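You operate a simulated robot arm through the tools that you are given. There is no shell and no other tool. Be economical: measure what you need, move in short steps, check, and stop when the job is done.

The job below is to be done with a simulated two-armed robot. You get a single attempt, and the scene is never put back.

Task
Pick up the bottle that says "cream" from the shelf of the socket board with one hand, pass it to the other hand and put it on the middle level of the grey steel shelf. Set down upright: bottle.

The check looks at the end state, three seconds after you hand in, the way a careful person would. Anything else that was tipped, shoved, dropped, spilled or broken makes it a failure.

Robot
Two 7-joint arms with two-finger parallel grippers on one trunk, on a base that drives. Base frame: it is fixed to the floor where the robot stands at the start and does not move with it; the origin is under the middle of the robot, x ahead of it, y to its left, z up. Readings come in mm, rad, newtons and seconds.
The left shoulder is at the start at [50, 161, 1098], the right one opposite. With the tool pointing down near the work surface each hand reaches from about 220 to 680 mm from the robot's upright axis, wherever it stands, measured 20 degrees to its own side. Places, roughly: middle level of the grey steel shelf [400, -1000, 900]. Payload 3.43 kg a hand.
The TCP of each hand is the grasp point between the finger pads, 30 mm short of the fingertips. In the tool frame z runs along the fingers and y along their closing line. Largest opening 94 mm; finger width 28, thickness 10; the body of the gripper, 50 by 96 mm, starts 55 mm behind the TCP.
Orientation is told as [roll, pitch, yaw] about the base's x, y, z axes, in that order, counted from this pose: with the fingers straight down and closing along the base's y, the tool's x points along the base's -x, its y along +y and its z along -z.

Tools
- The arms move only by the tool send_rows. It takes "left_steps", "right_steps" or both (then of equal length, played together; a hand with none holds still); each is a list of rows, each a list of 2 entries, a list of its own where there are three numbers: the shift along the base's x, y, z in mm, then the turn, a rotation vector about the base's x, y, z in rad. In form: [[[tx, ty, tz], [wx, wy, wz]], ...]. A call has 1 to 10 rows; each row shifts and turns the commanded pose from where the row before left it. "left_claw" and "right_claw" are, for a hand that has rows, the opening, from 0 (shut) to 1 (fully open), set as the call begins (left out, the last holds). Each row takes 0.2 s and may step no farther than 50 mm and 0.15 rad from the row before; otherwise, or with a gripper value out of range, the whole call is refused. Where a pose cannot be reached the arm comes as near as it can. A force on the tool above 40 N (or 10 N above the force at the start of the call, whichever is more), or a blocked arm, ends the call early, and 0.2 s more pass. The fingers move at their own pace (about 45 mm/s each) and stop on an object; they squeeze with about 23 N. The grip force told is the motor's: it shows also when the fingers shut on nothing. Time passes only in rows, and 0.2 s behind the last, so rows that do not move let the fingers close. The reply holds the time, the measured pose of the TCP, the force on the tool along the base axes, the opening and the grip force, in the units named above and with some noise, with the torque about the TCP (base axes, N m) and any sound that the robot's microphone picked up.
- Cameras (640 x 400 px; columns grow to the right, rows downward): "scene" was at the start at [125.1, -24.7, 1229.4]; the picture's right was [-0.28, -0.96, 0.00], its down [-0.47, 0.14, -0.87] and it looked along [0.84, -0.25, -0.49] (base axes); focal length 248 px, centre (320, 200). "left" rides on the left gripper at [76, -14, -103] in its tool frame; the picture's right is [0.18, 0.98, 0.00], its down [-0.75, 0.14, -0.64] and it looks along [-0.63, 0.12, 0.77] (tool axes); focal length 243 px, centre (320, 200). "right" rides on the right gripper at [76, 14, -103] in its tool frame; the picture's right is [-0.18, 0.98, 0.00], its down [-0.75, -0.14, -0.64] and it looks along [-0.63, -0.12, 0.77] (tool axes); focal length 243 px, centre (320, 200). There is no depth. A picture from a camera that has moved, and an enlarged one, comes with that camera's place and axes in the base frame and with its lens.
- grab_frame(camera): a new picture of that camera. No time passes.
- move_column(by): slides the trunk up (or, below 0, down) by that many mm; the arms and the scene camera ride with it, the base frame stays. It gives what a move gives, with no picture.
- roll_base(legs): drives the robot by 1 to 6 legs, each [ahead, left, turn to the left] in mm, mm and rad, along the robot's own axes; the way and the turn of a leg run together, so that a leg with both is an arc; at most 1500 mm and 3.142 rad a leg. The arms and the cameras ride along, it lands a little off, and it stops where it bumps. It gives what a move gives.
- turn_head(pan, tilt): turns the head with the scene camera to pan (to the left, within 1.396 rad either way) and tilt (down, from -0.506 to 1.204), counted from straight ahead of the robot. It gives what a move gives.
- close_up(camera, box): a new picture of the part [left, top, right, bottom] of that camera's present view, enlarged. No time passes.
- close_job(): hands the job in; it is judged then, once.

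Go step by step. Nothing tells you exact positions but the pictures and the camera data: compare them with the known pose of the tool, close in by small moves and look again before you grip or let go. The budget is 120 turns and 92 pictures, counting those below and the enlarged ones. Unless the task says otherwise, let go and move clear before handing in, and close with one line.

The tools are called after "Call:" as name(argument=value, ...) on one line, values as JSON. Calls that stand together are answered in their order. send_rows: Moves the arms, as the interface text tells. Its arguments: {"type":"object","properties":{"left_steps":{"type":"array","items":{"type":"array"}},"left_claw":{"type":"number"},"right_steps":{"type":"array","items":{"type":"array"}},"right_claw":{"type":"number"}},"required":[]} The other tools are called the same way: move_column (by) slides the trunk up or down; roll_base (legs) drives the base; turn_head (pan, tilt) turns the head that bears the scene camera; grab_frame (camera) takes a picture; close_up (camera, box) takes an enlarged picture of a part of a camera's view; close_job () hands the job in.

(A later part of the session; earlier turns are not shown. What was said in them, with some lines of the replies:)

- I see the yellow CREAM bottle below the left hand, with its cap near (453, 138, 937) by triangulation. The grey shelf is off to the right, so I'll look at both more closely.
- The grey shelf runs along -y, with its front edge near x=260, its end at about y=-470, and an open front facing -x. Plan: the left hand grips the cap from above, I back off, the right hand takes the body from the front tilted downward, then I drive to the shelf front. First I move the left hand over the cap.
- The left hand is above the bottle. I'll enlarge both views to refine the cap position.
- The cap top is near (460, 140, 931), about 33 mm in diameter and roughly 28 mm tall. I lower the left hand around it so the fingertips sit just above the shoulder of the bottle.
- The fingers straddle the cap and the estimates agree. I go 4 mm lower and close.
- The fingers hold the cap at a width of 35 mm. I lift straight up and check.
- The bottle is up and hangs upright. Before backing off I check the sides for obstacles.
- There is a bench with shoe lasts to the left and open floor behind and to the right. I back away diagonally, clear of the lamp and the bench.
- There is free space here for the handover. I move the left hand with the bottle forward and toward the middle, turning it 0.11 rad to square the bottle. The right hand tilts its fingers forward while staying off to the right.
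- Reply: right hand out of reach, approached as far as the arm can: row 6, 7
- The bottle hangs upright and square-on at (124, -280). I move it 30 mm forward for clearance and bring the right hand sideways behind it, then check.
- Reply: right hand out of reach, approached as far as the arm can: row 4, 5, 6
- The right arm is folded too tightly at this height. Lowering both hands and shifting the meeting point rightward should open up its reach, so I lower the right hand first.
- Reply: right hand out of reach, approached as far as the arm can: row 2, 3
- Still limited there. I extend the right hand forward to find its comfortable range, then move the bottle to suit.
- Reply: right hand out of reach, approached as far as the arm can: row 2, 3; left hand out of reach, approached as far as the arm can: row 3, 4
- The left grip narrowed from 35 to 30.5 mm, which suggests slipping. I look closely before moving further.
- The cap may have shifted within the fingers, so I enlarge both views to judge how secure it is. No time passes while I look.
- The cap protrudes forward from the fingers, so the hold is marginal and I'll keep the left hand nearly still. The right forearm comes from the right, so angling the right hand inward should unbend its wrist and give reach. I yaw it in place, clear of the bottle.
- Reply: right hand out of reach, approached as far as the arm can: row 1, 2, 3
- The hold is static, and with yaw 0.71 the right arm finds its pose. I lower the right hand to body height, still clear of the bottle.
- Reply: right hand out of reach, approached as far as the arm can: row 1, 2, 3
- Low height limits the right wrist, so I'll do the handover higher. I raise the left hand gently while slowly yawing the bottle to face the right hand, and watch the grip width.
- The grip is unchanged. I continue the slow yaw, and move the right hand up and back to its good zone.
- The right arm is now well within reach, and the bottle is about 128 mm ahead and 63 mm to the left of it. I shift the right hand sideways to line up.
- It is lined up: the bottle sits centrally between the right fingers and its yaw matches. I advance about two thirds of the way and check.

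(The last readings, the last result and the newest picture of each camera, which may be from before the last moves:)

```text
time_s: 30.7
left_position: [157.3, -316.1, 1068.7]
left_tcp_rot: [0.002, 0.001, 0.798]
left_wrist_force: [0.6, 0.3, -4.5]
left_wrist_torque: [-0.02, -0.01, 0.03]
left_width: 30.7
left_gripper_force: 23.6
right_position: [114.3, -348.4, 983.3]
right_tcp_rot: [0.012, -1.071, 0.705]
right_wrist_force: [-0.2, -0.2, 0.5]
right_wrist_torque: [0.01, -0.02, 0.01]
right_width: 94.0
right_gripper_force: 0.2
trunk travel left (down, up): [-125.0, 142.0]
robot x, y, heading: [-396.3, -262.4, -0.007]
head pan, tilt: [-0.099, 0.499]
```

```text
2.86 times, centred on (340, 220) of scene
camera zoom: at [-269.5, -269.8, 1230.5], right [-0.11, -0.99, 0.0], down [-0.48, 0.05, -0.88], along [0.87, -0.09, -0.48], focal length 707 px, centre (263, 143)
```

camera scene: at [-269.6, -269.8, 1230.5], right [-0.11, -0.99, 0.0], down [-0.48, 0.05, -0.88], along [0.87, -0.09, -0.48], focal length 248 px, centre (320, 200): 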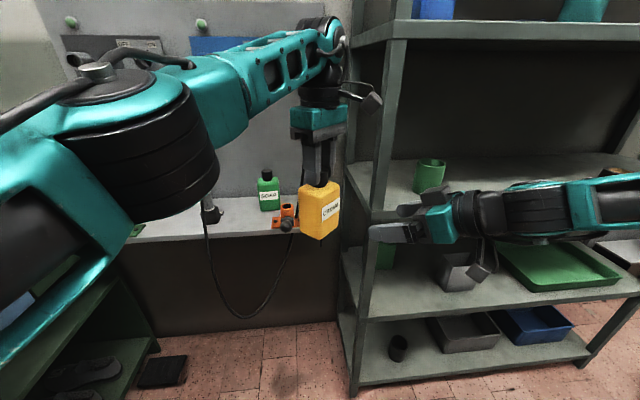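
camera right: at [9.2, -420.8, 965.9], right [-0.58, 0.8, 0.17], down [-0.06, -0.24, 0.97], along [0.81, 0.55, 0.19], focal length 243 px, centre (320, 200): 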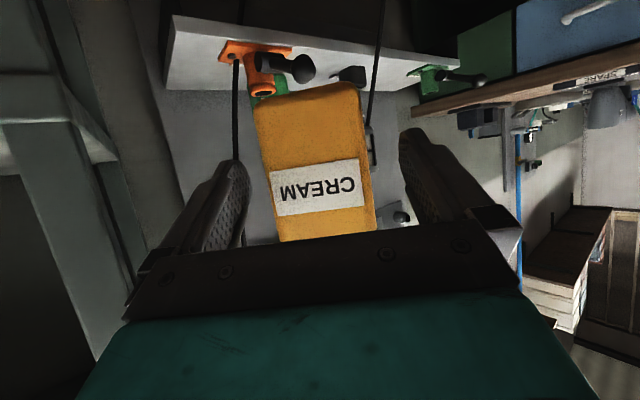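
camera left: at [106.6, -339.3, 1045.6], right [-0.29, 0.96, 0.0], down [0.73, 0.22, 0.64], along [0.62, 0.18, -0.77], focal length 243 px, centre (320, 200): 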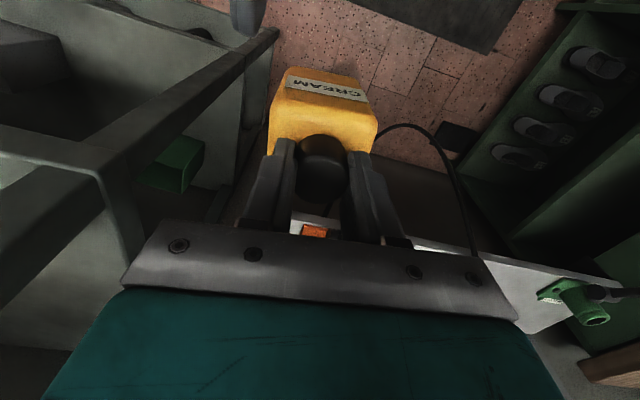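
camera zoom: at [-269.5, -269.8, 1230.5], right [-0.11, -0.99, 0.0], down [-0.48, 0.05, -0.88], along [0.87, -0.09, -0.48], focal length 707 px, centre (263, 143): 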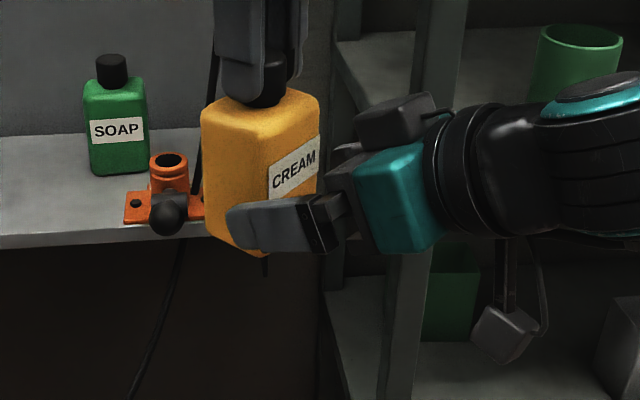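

The fingers flank the bottle, with its centre about 40 mm further on. I advance 36 mm and close the right hand gently.

Call:
send_rows(right_steps=[[[14, 11.7, 0], [0, 0, 0]], [[13.5, 11.7, 0], [0, 0, 0]]])

Call:
grab_frame(camera="right")

```text
time_s: 31.3
left_position: [156.8, -316.5, 1069.1]
left_tcp_rot: [0.001, 0.0, 0.798]
left_wrist_force: [0.0, -0.4, -3.1]
left_wrist_torque: [-0.03, 0.02, 0.01]
left_width: 30.9
left_gripper_force: 23.0
right_position: [142.6, -325.7, 982.1]
right_tcp_rot: [0.011, -1.072, 0.711]
right_wrist_force: [0.4, 0.6, 0.3]
right_wrist_torque: [0.01, 0.03, -0.02]
right_width: 94.0
right_gripper_force: 0.1
trunk travel left (down, up): [-125.0, 142.0]
robot x, y, heading: [-396.4, -263.1, -0.006]
head pan, tilt: [-0.099, 0.499]
```

```text
55 pictures are left
camera right: at [37.3, -398.4, 965.1], right [-0.58, 0.8, 0.17], down [-0.06, -0.24, 0.97], along [0.81, 0.55, 0.19], focal length 243 px, centre (320, 200)
```

right: 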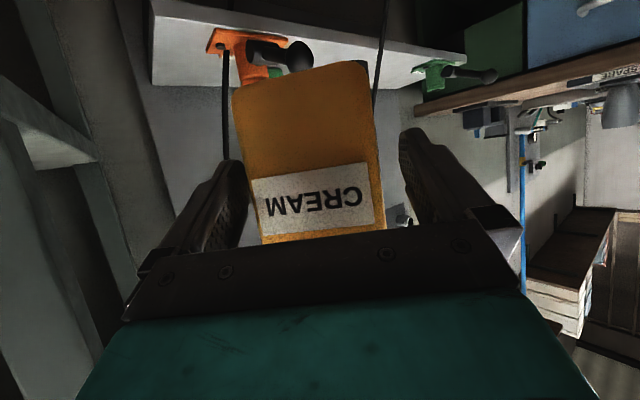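

Well placed, so I close the right hand.

Call:
send_rows(right_steps=[[[0, 0, 0], [0, 0, 0]], [[0, 0, 0], [0, 0, 0]], [[0, 0, 0], [0, 0, 0]], [[0, 0, 0], [0, 0, 0]]], right_claw=0.0)

Call:
grab_frame(camera="right")

Call:
close_up(camera="left", box=[200, 50, 440, 260])

```text
time_s: 32.3
left_position: [155.8, -315.7, 1069.1]
left_tcp_rot: [0.004, -0.001, 0.796]
left_wrist_force: [-12.7, 10.2, -0.1]
left_wrist_torque: [0.27, 0.73, -0.5]
left_width: 30.8
left_gripper_force: 23.1
right_position: [143.5, -328.8, 982.6]
right_tcp_rot: [0.012, -1.072, 0.703]
right_wrist_force: [12.4, -9.5, 0.0]
right_wrist_torque: [0.46, 0.41, 0.24]
right_width: 75.2
right_gripper_force: 23.1
trunk travel left (down, up): [-125.0, 142.0]
robot x, y, heading: [-394.2, -261.5, -0.01]
head pan, tilt: [-0.099, 0.499]
```

```text
54 pictures are left
camera right: at [37.8, -399.6, 964.9], right [-0.58, 0.8, 0.17], down [-0.06, -0.24, 0.97], along [0.82, 0.55, 0.19], focal length 243 px, centre (320, 200)
```

right: 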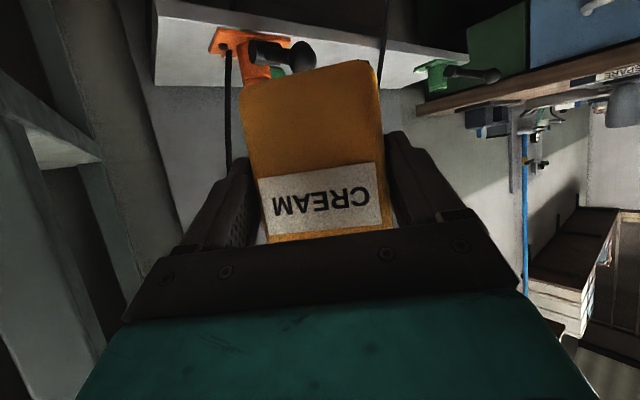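

```text
1.90 times, centred on (320, 155) of left
camera zoom: at [113.1, -380.3, 1170.7], right [-0.83, 0.56, 0.0], down [0.43, 0.64, 0.64], along [0.35, 0.54, -0.77], focal length 462 px, centre (320, 286)
```

zoom: 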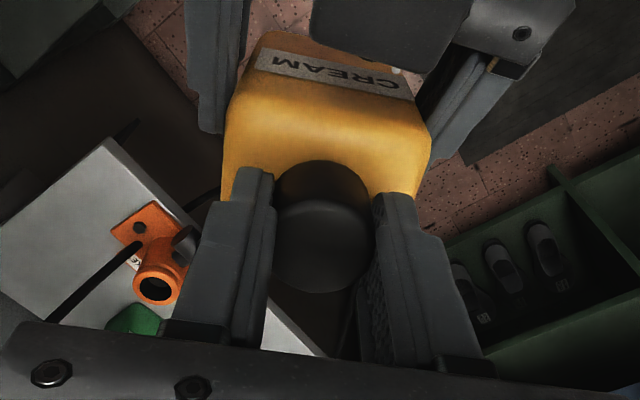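

The fingers stopped at 75 mm with a sideways force, so one pad touches first. I shift the right hand a few millimetres in the direction of that force so the grip can centre.

Call:
send_rows(right_steps=[[[1.3, -1.5, 0], [0, 0, 0]], [[1.3, -1.5, 0], [0, 0, 0]], [[0, 0, 0], [0, 0, 0]]])

```text
time_s: 33.1
left_position: [156.7, -315.5, 1069.1]
left_tcp_rot: [0.001, -0.001, 0.796]
left_wrist_force: [-7.7, 2.7, 0.5]
left_wrist_torque: [0.26, 0.79, -0.34]
left_width: 31.1
left_gripper_force: 23.3
right_position: [142.7, -327.7, 982.1]
right_tcp_rot: [0.011, -1.072, 0.711]
right_wrist_force: [7.5, -3.0, -1.4]
right_wrist_torque: [-0.04, -0.06, 0.23]
right_width: 75.1
right_gripper_force: 22.9
trunk travel left (down, up): [-125.0, 142.0]
robot x, y, heading: [-401.6, -261.3, -0.006]
head pan, tilt: [-0.099, 0.499]
```

The force is dropping while the width stays at 75, so both pads are on the bottle and the body is about 75 mm wide. One more small relief step.

Call:
send_rows(right_steps=[[[1.5, -1.3, 0], [0, 0, 0]], [[1, -0.5, 0], [0, 0, 0]], [[0, 0, 0], [0, 0, 0]]])

Call:
grab_frame(camera="right")

Call:
close_up(camera="scene", box=[260, 150, 420, 290])

```text
time_s: 33.9
left_position: [157.2, -316.9, 1068.9]
left_tcp_rot: [-0.006, -0.001, 0.799]
left_wrist_force: [10.0, -7.7, 2.9]
left_wrist_torque: [-0.07, -0.03, -0.19]
left_width: 31.0
left_gripper_force: 23.0
right_position: [144.6, -329.5, 983.3]
right_tcp_rot: [0.012, -1.071, 0.715]
right_wrist_force: [-9.6, 7.7, -2.8]
right_wrist_torque: [-0.68, -0.69, 0.43]
right_width: 75.4
right_gripper_force: 22.9
trunk travel left (down, up): [-125.0, 142.0]
robot x, y, heading: [-394.1, -258.9, -0.007]
head pan, tilt: [-0.099, 0.499]
```

```text
52 pictures are left
camera right: at [40.4, -402.6, 965.3], right [-0.59, 0.79, 0.17], down [-0.05, -0.24, 0.97], along [0.81, 0.56, 0.19], focal length 243 px, centre (320, 200)
```

right: 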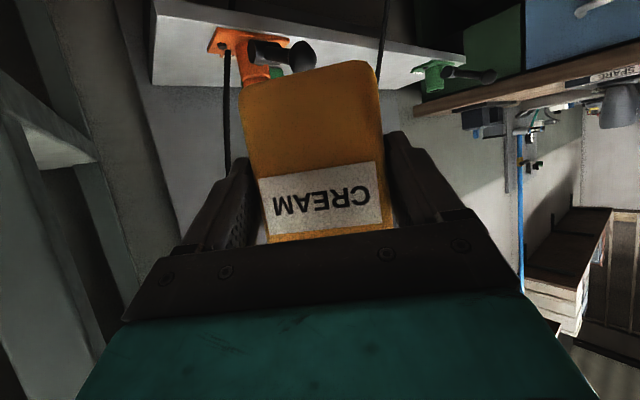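

```text
2.86 times, centred on (340, 220) of scene
camera zoom: at [-269.6, -270.0, 1230.5], right [-0.11, -0.99, 0.0], down [-0.48, 0.05, -0.88], along [0.87, -0.09, -0.48], focal length 707 px, centre (263, 143)
```

zoom: 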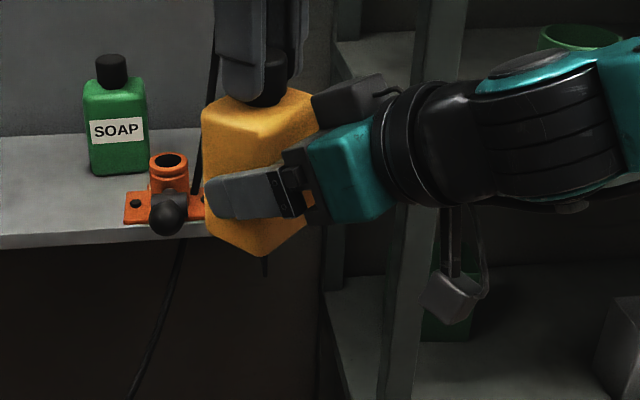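

Both pads grip the bottle firmly. I relax 1.5 mm back to cancel the residual force, then open the left hand.

Call:
send_rows(right_steps=[[[-1.2, 1, 0], [0, 0, 0]], [[0, 0, 0], [0, 0, 0]], [[0, 0, 0], [0, 0, 0]]])

Call:
send_rows(left_steps=[[[0, 0, 0], [0, 0, 0]], [[0, 0, 0], [0, 0, 0]], [[0, 0, 0], [0, 0, 0]]], left_claw=0.75)

Call:
close_up(camera="left", box=[200, 50, 440, 260])

```text
time_s: 34.7
left_position: [157.6, -315.6, 1069.6]
left_tcp_rot: [-0.001, -0.001, 0.795]
left_wrist_force: [11.4, -10.9, 3.6]
left_wrist_torque: [-0.08, -0.37, -0.44]
left_width: 30.7
left_gripper_force: 22.5
right_position: [144.3, -329.7, 983.2]
right_tcp_rot: [0.014, -1.068, 0.713]
right_wrist_force: [-11.5, 10.8, -3.4]
right_wrist_torque: [-0.96, -0.44, 0.72]
right_width: 75.2
right_gripper_force: 23.0
trunk travel left (down, up): [-125.0, 142.0]
robot x, y, heading: [-400.8, -259.2, -0.001]
head pan, tilt: [-0.099, 0.499]
```

```text
time_s: 35.5
left_position: [157.5, -315.2, 1068.9]
left_tcp_rot: [0.0, -0.001, 0.798]
left_wrist_force: [-0.2, 0.6, -0.6]
left_wrist_torque: [0.01, 0.01, -0.03]
left_width: 70.3
left_gripper_force: 0.0
right_position: [146.4, -330.9, 983.9]
right_tcp_rot: [0.012, -1.071, 0.708]
right_wrist_force: [-0.1, -0.5, -1.1]
right_wrist_torque: [-0.02, 0.02, -0.01]
right_width: 75.3
right_gripper_force: 23.1
trunk travel left (down, up): [-125.0, 142.0]
robot x, y, heading: [-398.5, -262.1, -0.005]
head pan, tilt: [-0.099, 0.499]
```

```text
1.90 times, centred on (320, 155) of left
camera zoom: at [113.5, -380.3, 1170.5], right [-0.83, 0.55, 0.0], down [0.43, 0.64, 0.64], along [0.36, 0.53, -0.77], focal length 462 px, centre (320, 286)
```

zoom: 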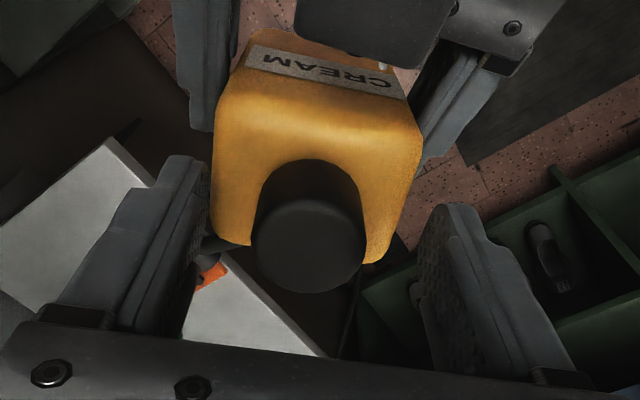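

The left hand is released. I raise it straight up, clear of the cap, then check the right grip.

Call:
send_rows(left_steps=[[[0, 0, 15], [0, 0, 0]], [[0, 0, 20], [0, 0, 0]], [[0, 0, 25], [0, 0, 0]], [[0, 15, 25], [0, 0, 0]], [[0, 30, 0], [0, 0, -0.1]], [[-10, 40, 0], [0, 0, -0.1]], [[-20, 40, 0], [0, 0, -0.1]], [[-20, 40, 0], [0, 0, -0.1]]])

Call:
grab_frame(camera="scene")

Call:
grab_frame(camera="right")

```text
time_s: 37.3
left_position: [91.0, -146.2, 1136.9]
left_tcp_rot: [-0.002, 0.001, 0.396]
left_wrist_force: [0.7, 0.3, 0.3]
left_wrist_torque: [0.0, 0.0, 0.04]
left_width: 70.7
left_gripper_force: 0.1
left hand out of reach, approached as far as the arm can: row 1, 2, 3
right_position: [146.8, -330.0, 984.9]
right_tcp_rot: [0.011, -1.072, 0.712]
right_wrist_force: [0.5, 0.5, 0.6]
right_wrist_torque: [-0.04, 0.06, 0.01]
right_width: 75.2
right_gripper_force: 23.1
trunk travel left (down, up): [-125.0, 142.0]
robot x, y, heading: [-399.5, -263.7, -0.01]
head pan, tilt: [-0.099, 0.499]
```

```text
49 pictures are left
camera scene: at [-269.9, -269.3, 1230.6], right [-0.11, -0.99, 0.0], down [-0.48, 0.05, -0.88], along [0.87, -0.09, -0.48], focal length 248 px, centre (320, 200)
```

scene: 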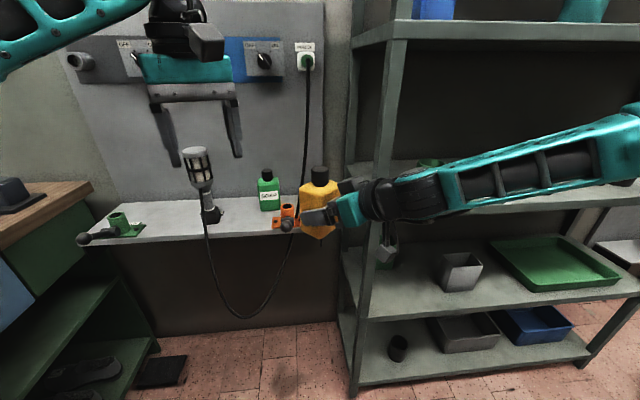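

```text
48 pictures are left
camera right: at [40.4, -402.4, 966.1], right [-0.58, 0.8, 0.17], down [-0.06, -0.24, 0.97], along [0.81, 0.55, 0.19], focal length 243 px, centre (320, 200)
```

right: 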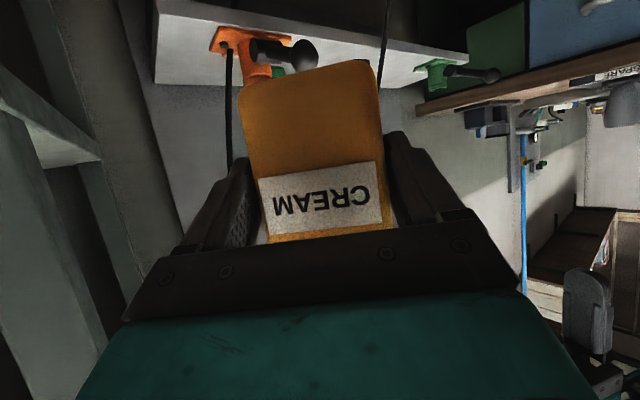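

The right hand holds the bottle alone. The deck is at about z=900, the green cup stands near (350, -655), and I aim for a free spot further right. I raise the trunk slightly and drive sideways, staying in front of the shelf.

Call:
move_column(by=40)

Call:
roll_base(legs=[[0, -250, 0], [0, -270, 0]])

Call:
turn_head(pan=-0.35, tilt=0.45)

Call:
grab_frame(camera="scene")

Call:
grab_frame(camera="right")

```text
time_s: 38.1
left_position: [92.5, -147.1, 1177.3]
left_tcp_rot: [0.0, 0.001, 0.396]
left_wrist_force: [-0.5, -0.2, -0.2]
left_wrist_torque: [0.01, 0.01, 0.01]
left_width: 70.3
left_gripper_force: 0.0
right_position: [146.5, -330.7, 1023.8]
right_tcp_rot: [0.012, -1.071, 0.709]
right_wrist_force: [0.4, -1.1, -4.4]
right_wrist_torque: [-0.05, 0.09, -0.01]
right_width: 75.0
right_gripper_force: 22.7
trunk travel left (down, up): [-165.0, 102.0]
robot x, y, heading: [-400.4, -261.5, -0.009]
head pan, tilt: [-0.099, 0.499]
```

```text
time_s: 43.5
left_position: [88.6, -669.4, 1176.7]
left_tcp_rot: [-0.001, 0.0, 0.396]
left_wrist_force: [-0.1, -0.6, -0.1]
left_wrist_torque: [0.0, 0.02, -0.04]
left_width: 70.6
left_gripper_force: 0.2
right_position: [144.0, -853.5, 1024.4]
right_tcp_rot: [0.012, -1.073, 0.709]
right_wrist_force: [1.1, -0.6, -4.4]
right_wrist_torque: [-0.04, 0.02, 0.03]
right_width: 74.9
right_gripper_force: 23.2
trunk travel left (down, up): [-165.0, 102.0]
robot x, y, heading: [-398.8, -784.7, -0.007]
head pan, tilt: [-0.099, 0.499]
```

```text
time_s: 44.3
left_position: [88.0, -669.3, 1175.8]
left_tcp_rot: [0.0, 0.001, 0.396]
left_wrist_force: [-0.3, -0.9, 0.0]
left_wrist_torque: [0.0, -0.03, -0.01]
left_width: 70.7
left_gripper_force: 0.1
right_position: [141.3, -853.3, 1023.2]
right_tcp_rot: [0.013, -1.071, 0.708]
right_wrist_force: [0.9, -0.7, -3.6]
right_wrist_torque: [-0.06, 0.07, 0.01]
right_width: 75.2
right_gripper_force: 23.2
trunk travel left (down, up): [-165.0, 102.0]
robot x, y, heading: [-402.2, -783.7, -0.01]
head pan, tilt: [-0.351, 0.45]
```

```text
47 pictures are left
camera scene: at [-276.8, -814.7, 1275.0], right [-0.35, -0.94, 0.0], down [-0.41, 0.15, -0.9], along [0.84, -0.31, -0.44], focal length 248 px, centre (320, 200)
```

scene: 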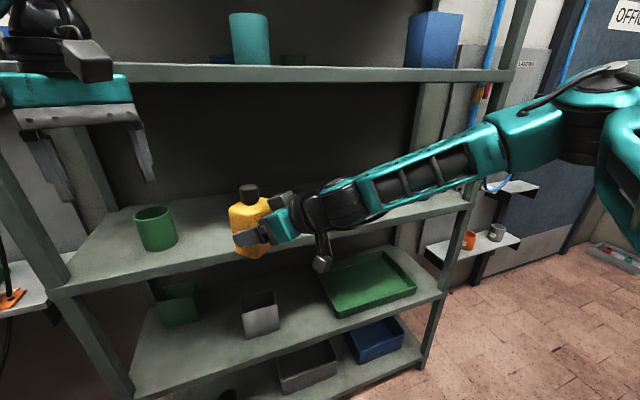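

```text
46 pictures are left
camera right: at [37.6, -925.2, 1005.7], right [-0.58, 0.8, 0.17], down [-0.06, -0.24, 0.97], along [0.81, 0.55, 0.19], focal length 243 px, centre (320, 200)
```

right: 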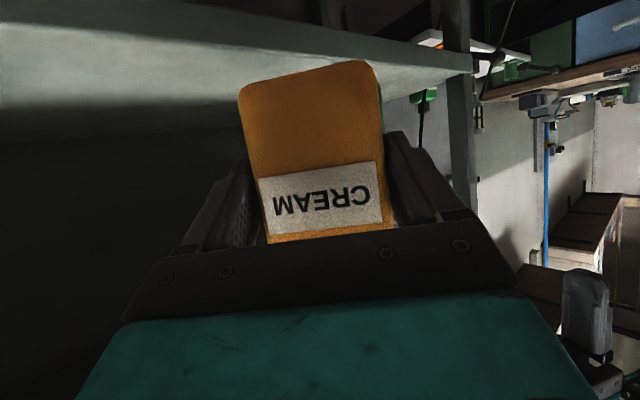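

The deck is empty to the right of the cup; its front edge is at x≈250. I retract the left hand so it won't meet the upper deck, then drive forward part way and check.

Call:
send_rows(left_steps=[[[-40, 0, 0], [0, 0, 0]], [[-40, 0, 0], [0, 0, 0]], [[-40, 0, -10], [0, 0, 0]], [[-40, 0, -10], [0, 0, 0]]])

Call:
roll_base(legs=[[120, 0, 0]])

Call:
grab_frame(camera="scene")

```text
time_s: 45.3
left_position: [-70.2, -669.7, 1158.2]
left_tcp_rot: [0.0, 0.001, 0.398]
left_wrist_force: [0.0, 0.5, -0.5]
left_wrist_torque: [0.0, 0.0, -0.04]
left_width: 70.3
left_gripper_force: 0.1
right_position: [142.8, -852.9, 1023.8]
right_tcp_rot: [0.012, -1.071, 0.709]
right_wrist_force: [0.1, -0.3, -4.7]
right_wrist_torque: [-0.04, 0.07, -0.02]
right_width: 74.7
right_gripper_force: 23.6
trunk travel left (down, up): [-165.0, 102.0]
robot x, y, heading: [-402.6, -782.1, -0.005]
head pan, tilt: [-0.351, 0.45]
```

```text
time_s: 46.5
left_position: [49.2, -672.2, 1155.8]
left_tcp_rot: [0.002, 0.0, 0.396]
left_wrist_force: [1.3, 0.0, -0.1]
left_wrist_torque: [0.0, 0.03, 0.01]
left_width: 70.4
left_gripper_force: 0.0
right_position: [260.9, -854.4, 1022.9]
right_tcp_rot: [0.013, -1.069, 0.707]
right_wrist_force: [0.9, -0.5, -4.4]
right_wrist_torque: [-0.07, 0.06, 0.01]
right_width: 74.8
right_gripper_force: 23.2
trunk travel left (down, up): [-165.0, 102.0]
robot x, y, heading: [-284.7, -784.8, -0.008]
head pan, tilt: [-0.351, 0.45]
```

```text
45 pictures are left
camera scene: at [-157.8, -815.6, 1274.9], right [-0.35, -0.94, 0.0], down [-0.41, 0.15, -0.9], along [0.84, -0.32, -0.44], focal length 248 px, centre (320, 200)
```

scene: 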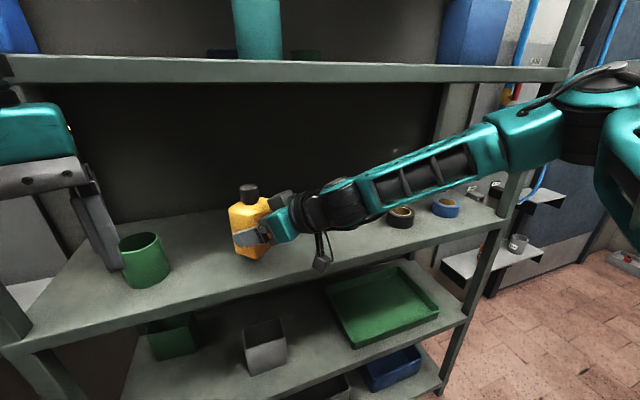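

Two tape rolls stand far to the right (y≈-1250) and won't be touched, and the target spot is clear. I drive the remaining 75 mm and view it.

Call:
roll_base(legs=[[78, 0, 0]])

Call:
grab_frame(camera="scene")

Call:
grab_frame(camera="right")

Call:
close_up(camera="scene", box=[180, 150, 380, 290])

```text
time_s: 47.6
left_position: [125.9, -672.5, 1156.4]
left_tcp_rot: [-0.001, 0.003, 0.396]
left_wrist_force: [0.1, 0.7, 0.5]
left_wrist_torque: [-0.01, 0.04, -0.01]
left_width: 70.5
left_gripper_force: 0.1
right_position: [337.4, -853.6, 1023.2]
right_tcp_rot: [0.013, -1.068, 0.707]
right_wrist_force: [0.9, 0.3, -4.7]
right_wrist_torque: [-0.03, 0.06, -0.01]
right_width: 74.9
right_gripper_force: 22.7
trunk travel left (down, up): [-165.0, 102.0]
robot x, y, heading: [-208.1, -784.9, -0.006]
head pan, tilt: [-0.351, 0.45]
```

```text
44 pictures are left
camera scene: at [-81.2, -816.0, 1274.9], right [-0.35, -0.94, 0.0], down [-0.41, 0.15, -0.9], along [0.84, -0.31, -0.44], focal length 248 px, centre (320, 200)
```

scene: 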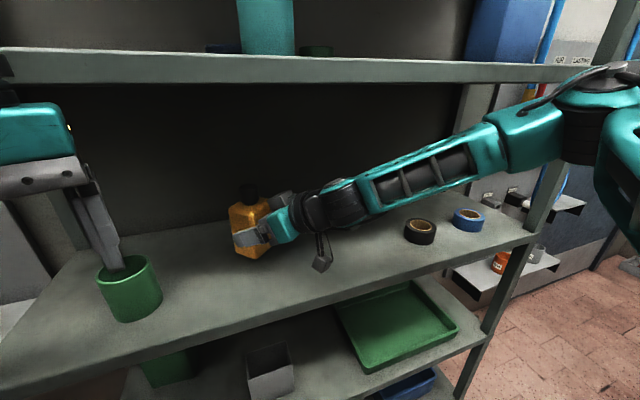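

```text
43 pictures are left
camera right: at [233.0, -926.3, 1005.4], right [-0.58, 0.8, 0.17], down [-0.05, -0.24, 0.97], along [0.81, 0.55, 0.19], focal length 243 px, centre (320, 200)
```

right: 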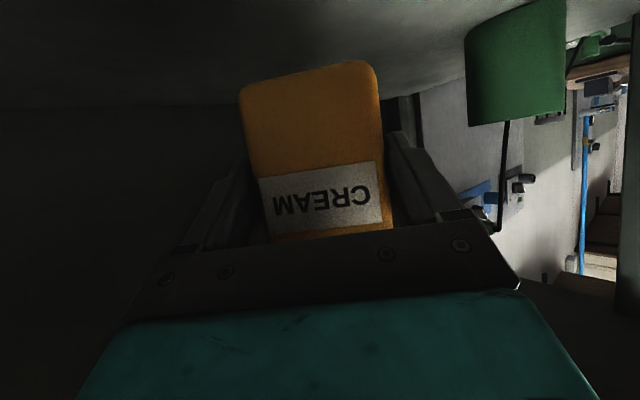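

```text
2.86 times, centred on (280, 220) of scene
camera zoom: at [-81.2, -816.0, 1274.9], right [-0.35, -0.94, 0.0], down [-0.41, 0.15, -0.9], along [0.84, -0.31, -0.44], focal length 707 px, centre (434, 143)
```

zoom: 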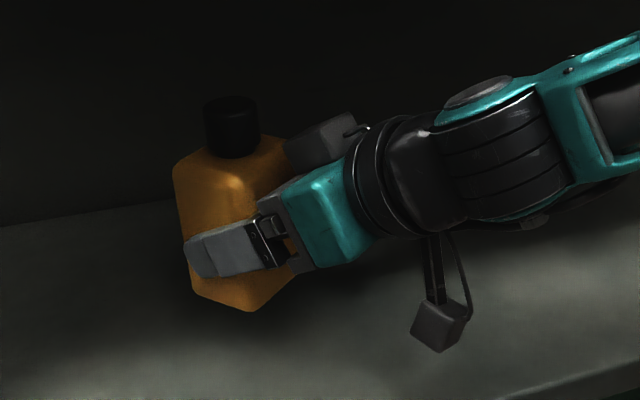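

The camera under the right hand hangs about 40 mm below the grip and could meet the deck edge. I zoom in to locate that edge before lowering.

Call:
close_up(camera="scene", box=[260, 220, 420, 320])

```text
4.00 times, centred on (340, 270) of scene
camera zoom: at [-81.2, -816.0, 1274.9], right [-0.35, -0.94, 0.0], down [-0.41, 0.15, -0.9], along [0.84, -0.31, -0.44], focal length 990 px, centre (240, -80)
```

zoom: 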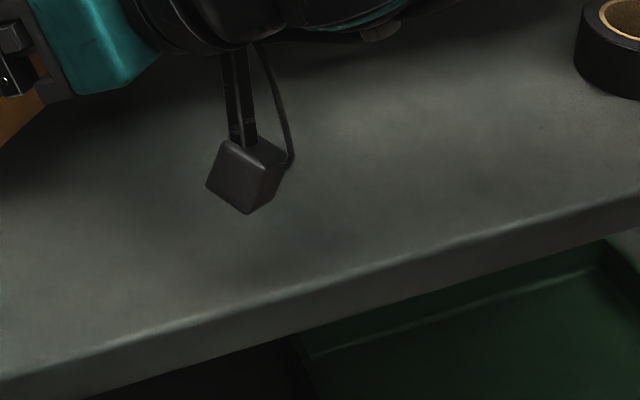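

The edge is at x≈243. I pull back 17 mm so the camera clears it, which leaves the bottle about 27 mm or more inside, then lower the trunk most of the way.

Call:
send_rows(right_steps=[[[-8, 0, 0], [0, 0, 0]], [[-9, 0, 0], [0, 0, 0]]])

Call:
move_column(by=-55)

Call:
close_up(camera="scene", box=[180, 170, 380, 310])

Call:
grab_frame(camera="right")

```text
time_s: 48.2
left_position: [125.5, -671.8, 1157.1]
left_tcp_rot: [-0.001, -0.001, 0.396]
left_wrist_force: [0.2, -0.8, 0.8]
left_wrist_torque: [-0.01, 0.01, 0.02]
left_width: 70.3
left_gripper_force: 0.0
right_position: [320.8, -854.4, 1023.6]
right_tcp_rot: [0.012, -1.07, 0.709]
right_wrist_force: [-0.2, 0.0, -4.3]
right_wrist_torque: [-0.05, 0.09, 0.02]
right_width: 75.0
right_gripper_force: 23.0
trunk travel left (down, up): [-165.0, 102.0]
robot x, y, heading: [-204.0, -782.6, -0.007]
head pan, tilt: [-0.351, 0.45]
```

```text
time_s: 49.1
left_position: [123.7, -670.6, 1104.4]
left_tcp_rot: [-0.002, -0.004, 0.396]
left_wrist_force: [0.0, 0.7, 0.0]
left_wrist_torque: [0.0, 0.02, 0.02]
left_width: 70.6
left_gripper_force: 0.1
right_position: [320.0, -853.5, 973.9]
right_tcp_rot: [0.001, -1.081, 0.722]
right_wrist_force: [1.5, -0.3, 20.9]
right_wrist_torque: [-0.03, -0.12, 0.36]
right_width: 75.0
right_gripper_force: 23.7
trunk travel left (down, up): [-110.0, 157.0]
robot x, y, heading: [-202.1, -787.3, -0.002]
head pan, tilt: [-0.351, 0.45]
```

```text
2.86 times, centred on (280, 240) of scene
camera zoom: at [-83.7, -815.8, 1220.6], right [-0.35, -0.94, 0.0], down [-0.41, 0.15, -0.9], along [0.84, -0.31, -0.43], focal length 707 px, centre (434, 86)
```

zoom: 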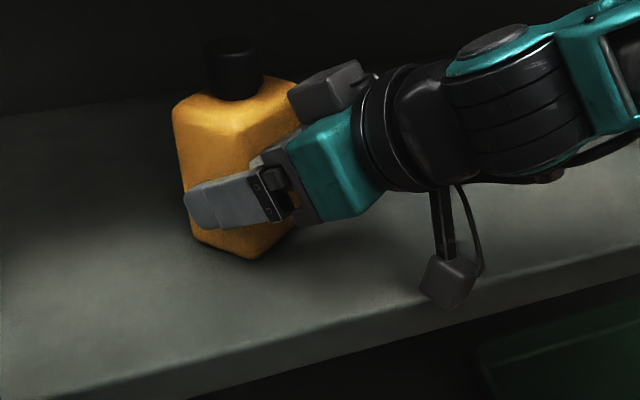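

```text
39 pictures are left
camera right: at [216.2, -926.2, 954.8], right [-0.58, 0.8, 0.16], down [-0.07, -0.24, 0.97], along [0.81, 0.55, 0.2], focal length 243 px, centre (320, 200)
```

right: 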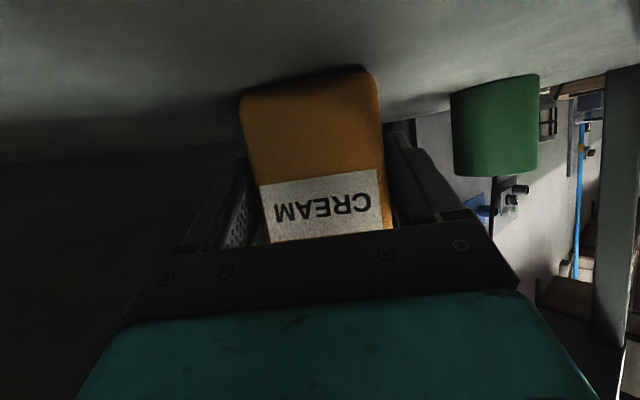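

The bottle touched the deck: 21 N upward, with almost no torque about the grip, so it is flat contact under the hand and not the camera. I ease up a few millimetres to relieve the press.

Call:
send_rows(right_steps=[[[0, 0, 1.5], [0, 0, 0]], [[0, 0, 1.5], [0, 0, 0]], [[0, 0, 0], [0, 0, 0]]])

Call:
close_up(camera="scene", box=[220, 170, 300, 260])

```text
time_s: 49.9
left_position: [124.3, -672.3, 1102.3]
left_tcp_rot: [-0.002, -0.003, 0.396]
left_wrist_force: [-0.6, 0.1, -0.4]
left_wrist_torque: [0.01, -0.01, -0.02]
left_width: 70.5
left_gripper_force: 0.0
right_position: [321.2, -854.6, 972.6]
right_tcp_rot: [0.01, -1.075, 0.71]
right_wrist_force: [6.5, -0.5, 13.7]
right_wrist_torque: [-0.07, -0.36, 0.01]
right_width: 74.8
right_gripper_force: 22.7
trunk travel left (down, up): [-110.0, 157.0]
robot x, y, heading: [-203.3, -783.5, -0.003]
head pan, tilt: [-0.351, 0.45]
```

```text
4.44 times, centred on (260, 215) of scene
camera zoom: at [-82.8, -815.8, 1220.1], right [-0.35, -0.94, 0.0], down [-0.41, 0.15, -0.9], along [0.84, -0.31, -0.43], focal length 1100 px, centre (587, 133)
```

zoom: 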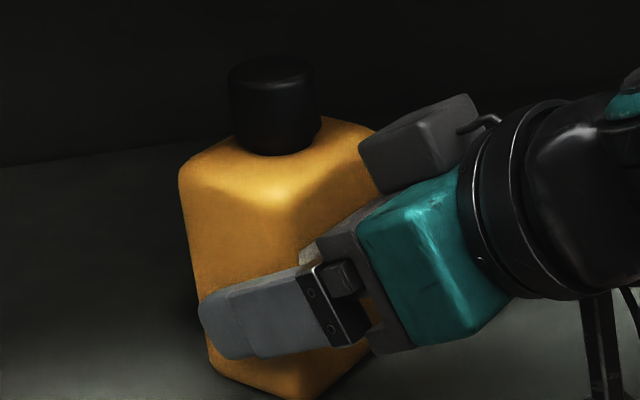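

The bottle stands upright with a light press remaining. I ease a little more, then open the right hand.

Call:
send_rows(right_steps=[[[0, 0, 1.5], [0, 0, 0]], [[0, 0, 0.5], [0, 0, 0]], [[0, 0, 0], [0, 0, 0]]])

Call:
send_rows(right_steps=[[[0, 0, 0], [0, 0, 0]], [[0, 0, 0], [0, 0, 0]], [[0, 0, 0], [0, 0, 0]]], right_claw=1.0)

Call:
grab_frame(camera="right")

Call:
close_up(camera="scene", box=[200, 170, 340, 270])

```text
time_s: 50.7
left_position: [125.0, -671.1, 1101.9]
left_tcp_rot: [0.0, -0.003, 0.395]
left_wrist_force: [-0.2, 0.6, 0.2]
left_wrist_torque: [0.04, -0.01, -0.03]
left_width: 70.3
left_gripper_force: 0.0
right_position: [319.7, -853.8, 972.5]
right_tcp_rot: [0.015, -1.067, 0.708]
right_wrist_force: [1.4, 1.8, 3.9]
right_wrist_torque: [-0.05, -0.34, 0.11]
right_width: 74.7
right_gripper_force: 22.3
trunk travel left (down, up): [-110.0, 157.0]
robot x, y, heading: [-206.8, -782.8, -0.008]
head pan, tilt: [-0.351, 0.45]
```

```text
time_s: 51.5
left_position: [125.0, -672.7, 1100.4]
left_tcp_rot: [0.0, -0.001, 0.397]
left_wrist_force: [-0.5, -0.4, -0.3]
left_wrist_torque: [0.0, -0.02, -0.03]
left_width: 70.4
left_gripper_force: 0.0
right_position: [320.7, -853.2, 973.9]
right_tcp_rot: [0.012, -1.071, 0.709]
right_wrist_force: [-0.3, 0.0, 0.3]
right_wrist_torque: [-0.02, -0.01, -0.03]
right_width: 93.9
right_gripper_force: 0.1
trunk travel left (down, up): [-110.0, 157.0]
robot x, y, heading: [-206.4, -782.7, -0.007]
head pan, tilt: [-0.351, 0.45]
```

```text
37 pictures are left
camera right: at [215.3, -926.9, 955.8], right [-0.58, 0.8, 0.17], down [-0.06, -0.24, 0.97], along [0.81, 0.55, 0.19], focal length 243 px, centre (320, 200)
```

right: 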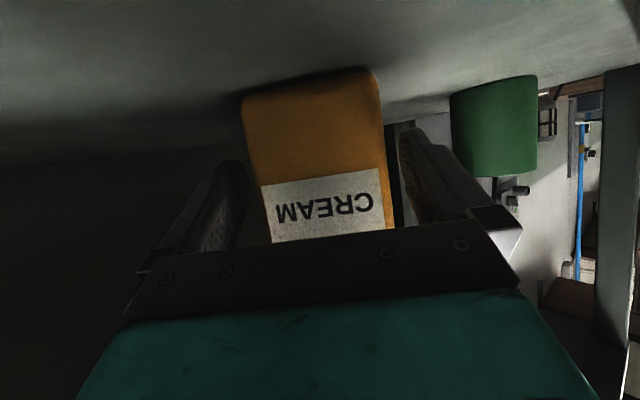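

```text
4.00 times, centred on (270, 220) of scene
camera zoom: at [-82.4, -816.0, 1220.1], right [-0.35, -0.94, 0.0], down [-0.41, 0.15, -0.9], along [0.84, -0.31, -0.44], focal length 990 px, centre (520, 120)
```

zoom: 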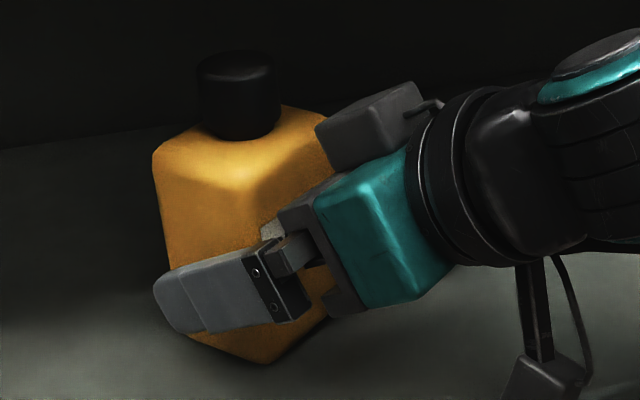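

The bottle stands free with gaps on both sides. I retreat straight back along the finger direction.

Call:
send_rows(right_steps=[[[-6, -5.2, 0], [0, 0, 0]], [[-12, -10.3, 0], [0, 0, 0]], [[-14, -12, 0], [0, 0, 0]], [[-16, -13.7, 0], [0, 0, 0]], [[-16, -13.7, 0], [0, 0, 0]], [[-16, -13.7, 0], [0, 0, 0]]])

Call:
grab_frame(camera="right")

Call:
grab_frame(camera="scene")

```text
time_s: 52.9
left_position: [126.5, -671.2, 1102.0]
left_tcp_rot: [0.0, -0.001, 0.396]
left_wrist_force: [-0.3, -0.7, -0.3]
left_wrist_torque: [0.04, -0.02, -0.03]
left_width: 70.7
left_gripper_force: 0.0
right_position: [241.7, -923.4, 973.0]
right_tcp_rot: [0.014, -1.072, 0.708]
right_wrist_force: [0.1, 0.1, -0.5]
right_wrist_torque: [0.01, -0.02, 0.01]
right_width: 93.9
right_gripper_force: 0.1
trunk travel left (down, up): [-110.0, 157.0]
robot x, y, heading: [-207.2, -784.7, -0.007]
head pan, tilt: [-0.351, 0.45]
```

```text
35 pictures are left
camera right: at [135.5, -996.1, 955.8], right [-0.58, 0.8, 0.17], down [-0.06, -0.24, 0.97], along [0.81, 0.55, 0.19], focal length 243 px, centre (320, 200)
```

right: 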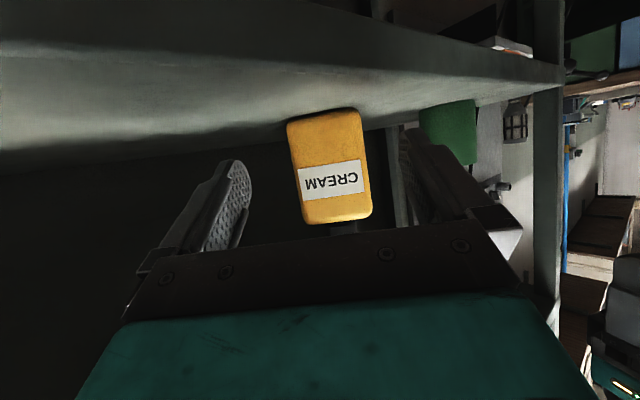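

```text
34 pictures are left
camera scene: at [-82.6, -816.1, 1220.1], right [-0.35, -0.94, 0.0], down [-0.41, 0.15, -0.9], along [0.84, -0.31, -0.43], focal length 248 px, centre (320, 200)
```

scene: 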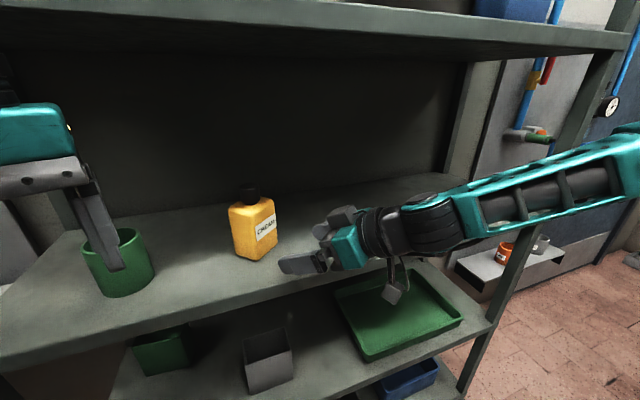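

The bottle stands upright well inside the deck. I back the robot off and take a last look, also at the tape rolls.

Call:
roll_base(legs=[[-250, 0, 0]])

Call:
grab_frame(camera="scene")

```text
time_s: 54.7
left_position: [-121.8, -669.6, 1102.6]
left_tcp_rot: [0.0, -0.001, 0.402]
left_wrist_force: [0.2, -0.4, 0.4]
left_wrist_torque: [-0.01, -0.02, 0.01]
left_width: 70.5
left_gripper_force: 0.1
right_position: [-3.3, -920.4, 972.9]
right_tcp_rot: [0.011, -1.071, 0.713]
right_wrist_force: [0.0, -0.2, 0.2]
right_wrist_torque: [-0.03, -0.02, 0.01]
right_width: 94.2
right_gripper_force: 0.2
trunk travel left (down, up): [-110.0, 157.0]
robot x, y, heading: [-449.5, -784.7, -0.003]
head pan, tilt: [-0.351, 0.45]
```

```text
33 pictures are left
camera scene: at [-328.1, -814.5, 1220.1], right [-0.35, -0.94, 0.0], down [-0.41, 0.15, -0.9], along [0.85, -0.31, -0.43], focal length 248 px, centre (320, 200)
```

scene: 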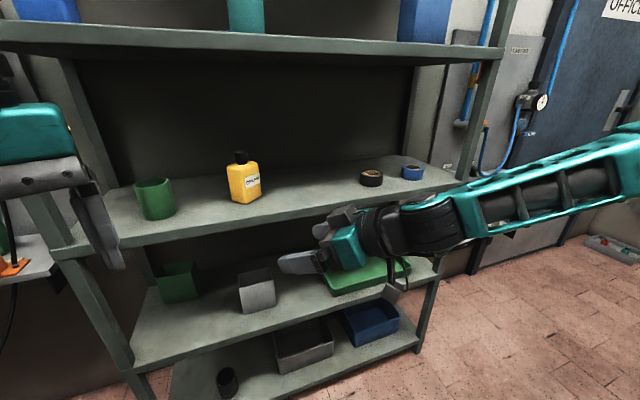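

The cream bottle stands upright on the middle level, the cup and tape rolls are where they were, and both hands are clear. Handing in.

Call:
close_job()

```text
The job is handed in.
```

I picked the cream bottle off the socket board's shelf with the left hand and passed it to the right. It now stands upright on the middle level of the grey steel shelf, and nothing else looked moved in the last picture.
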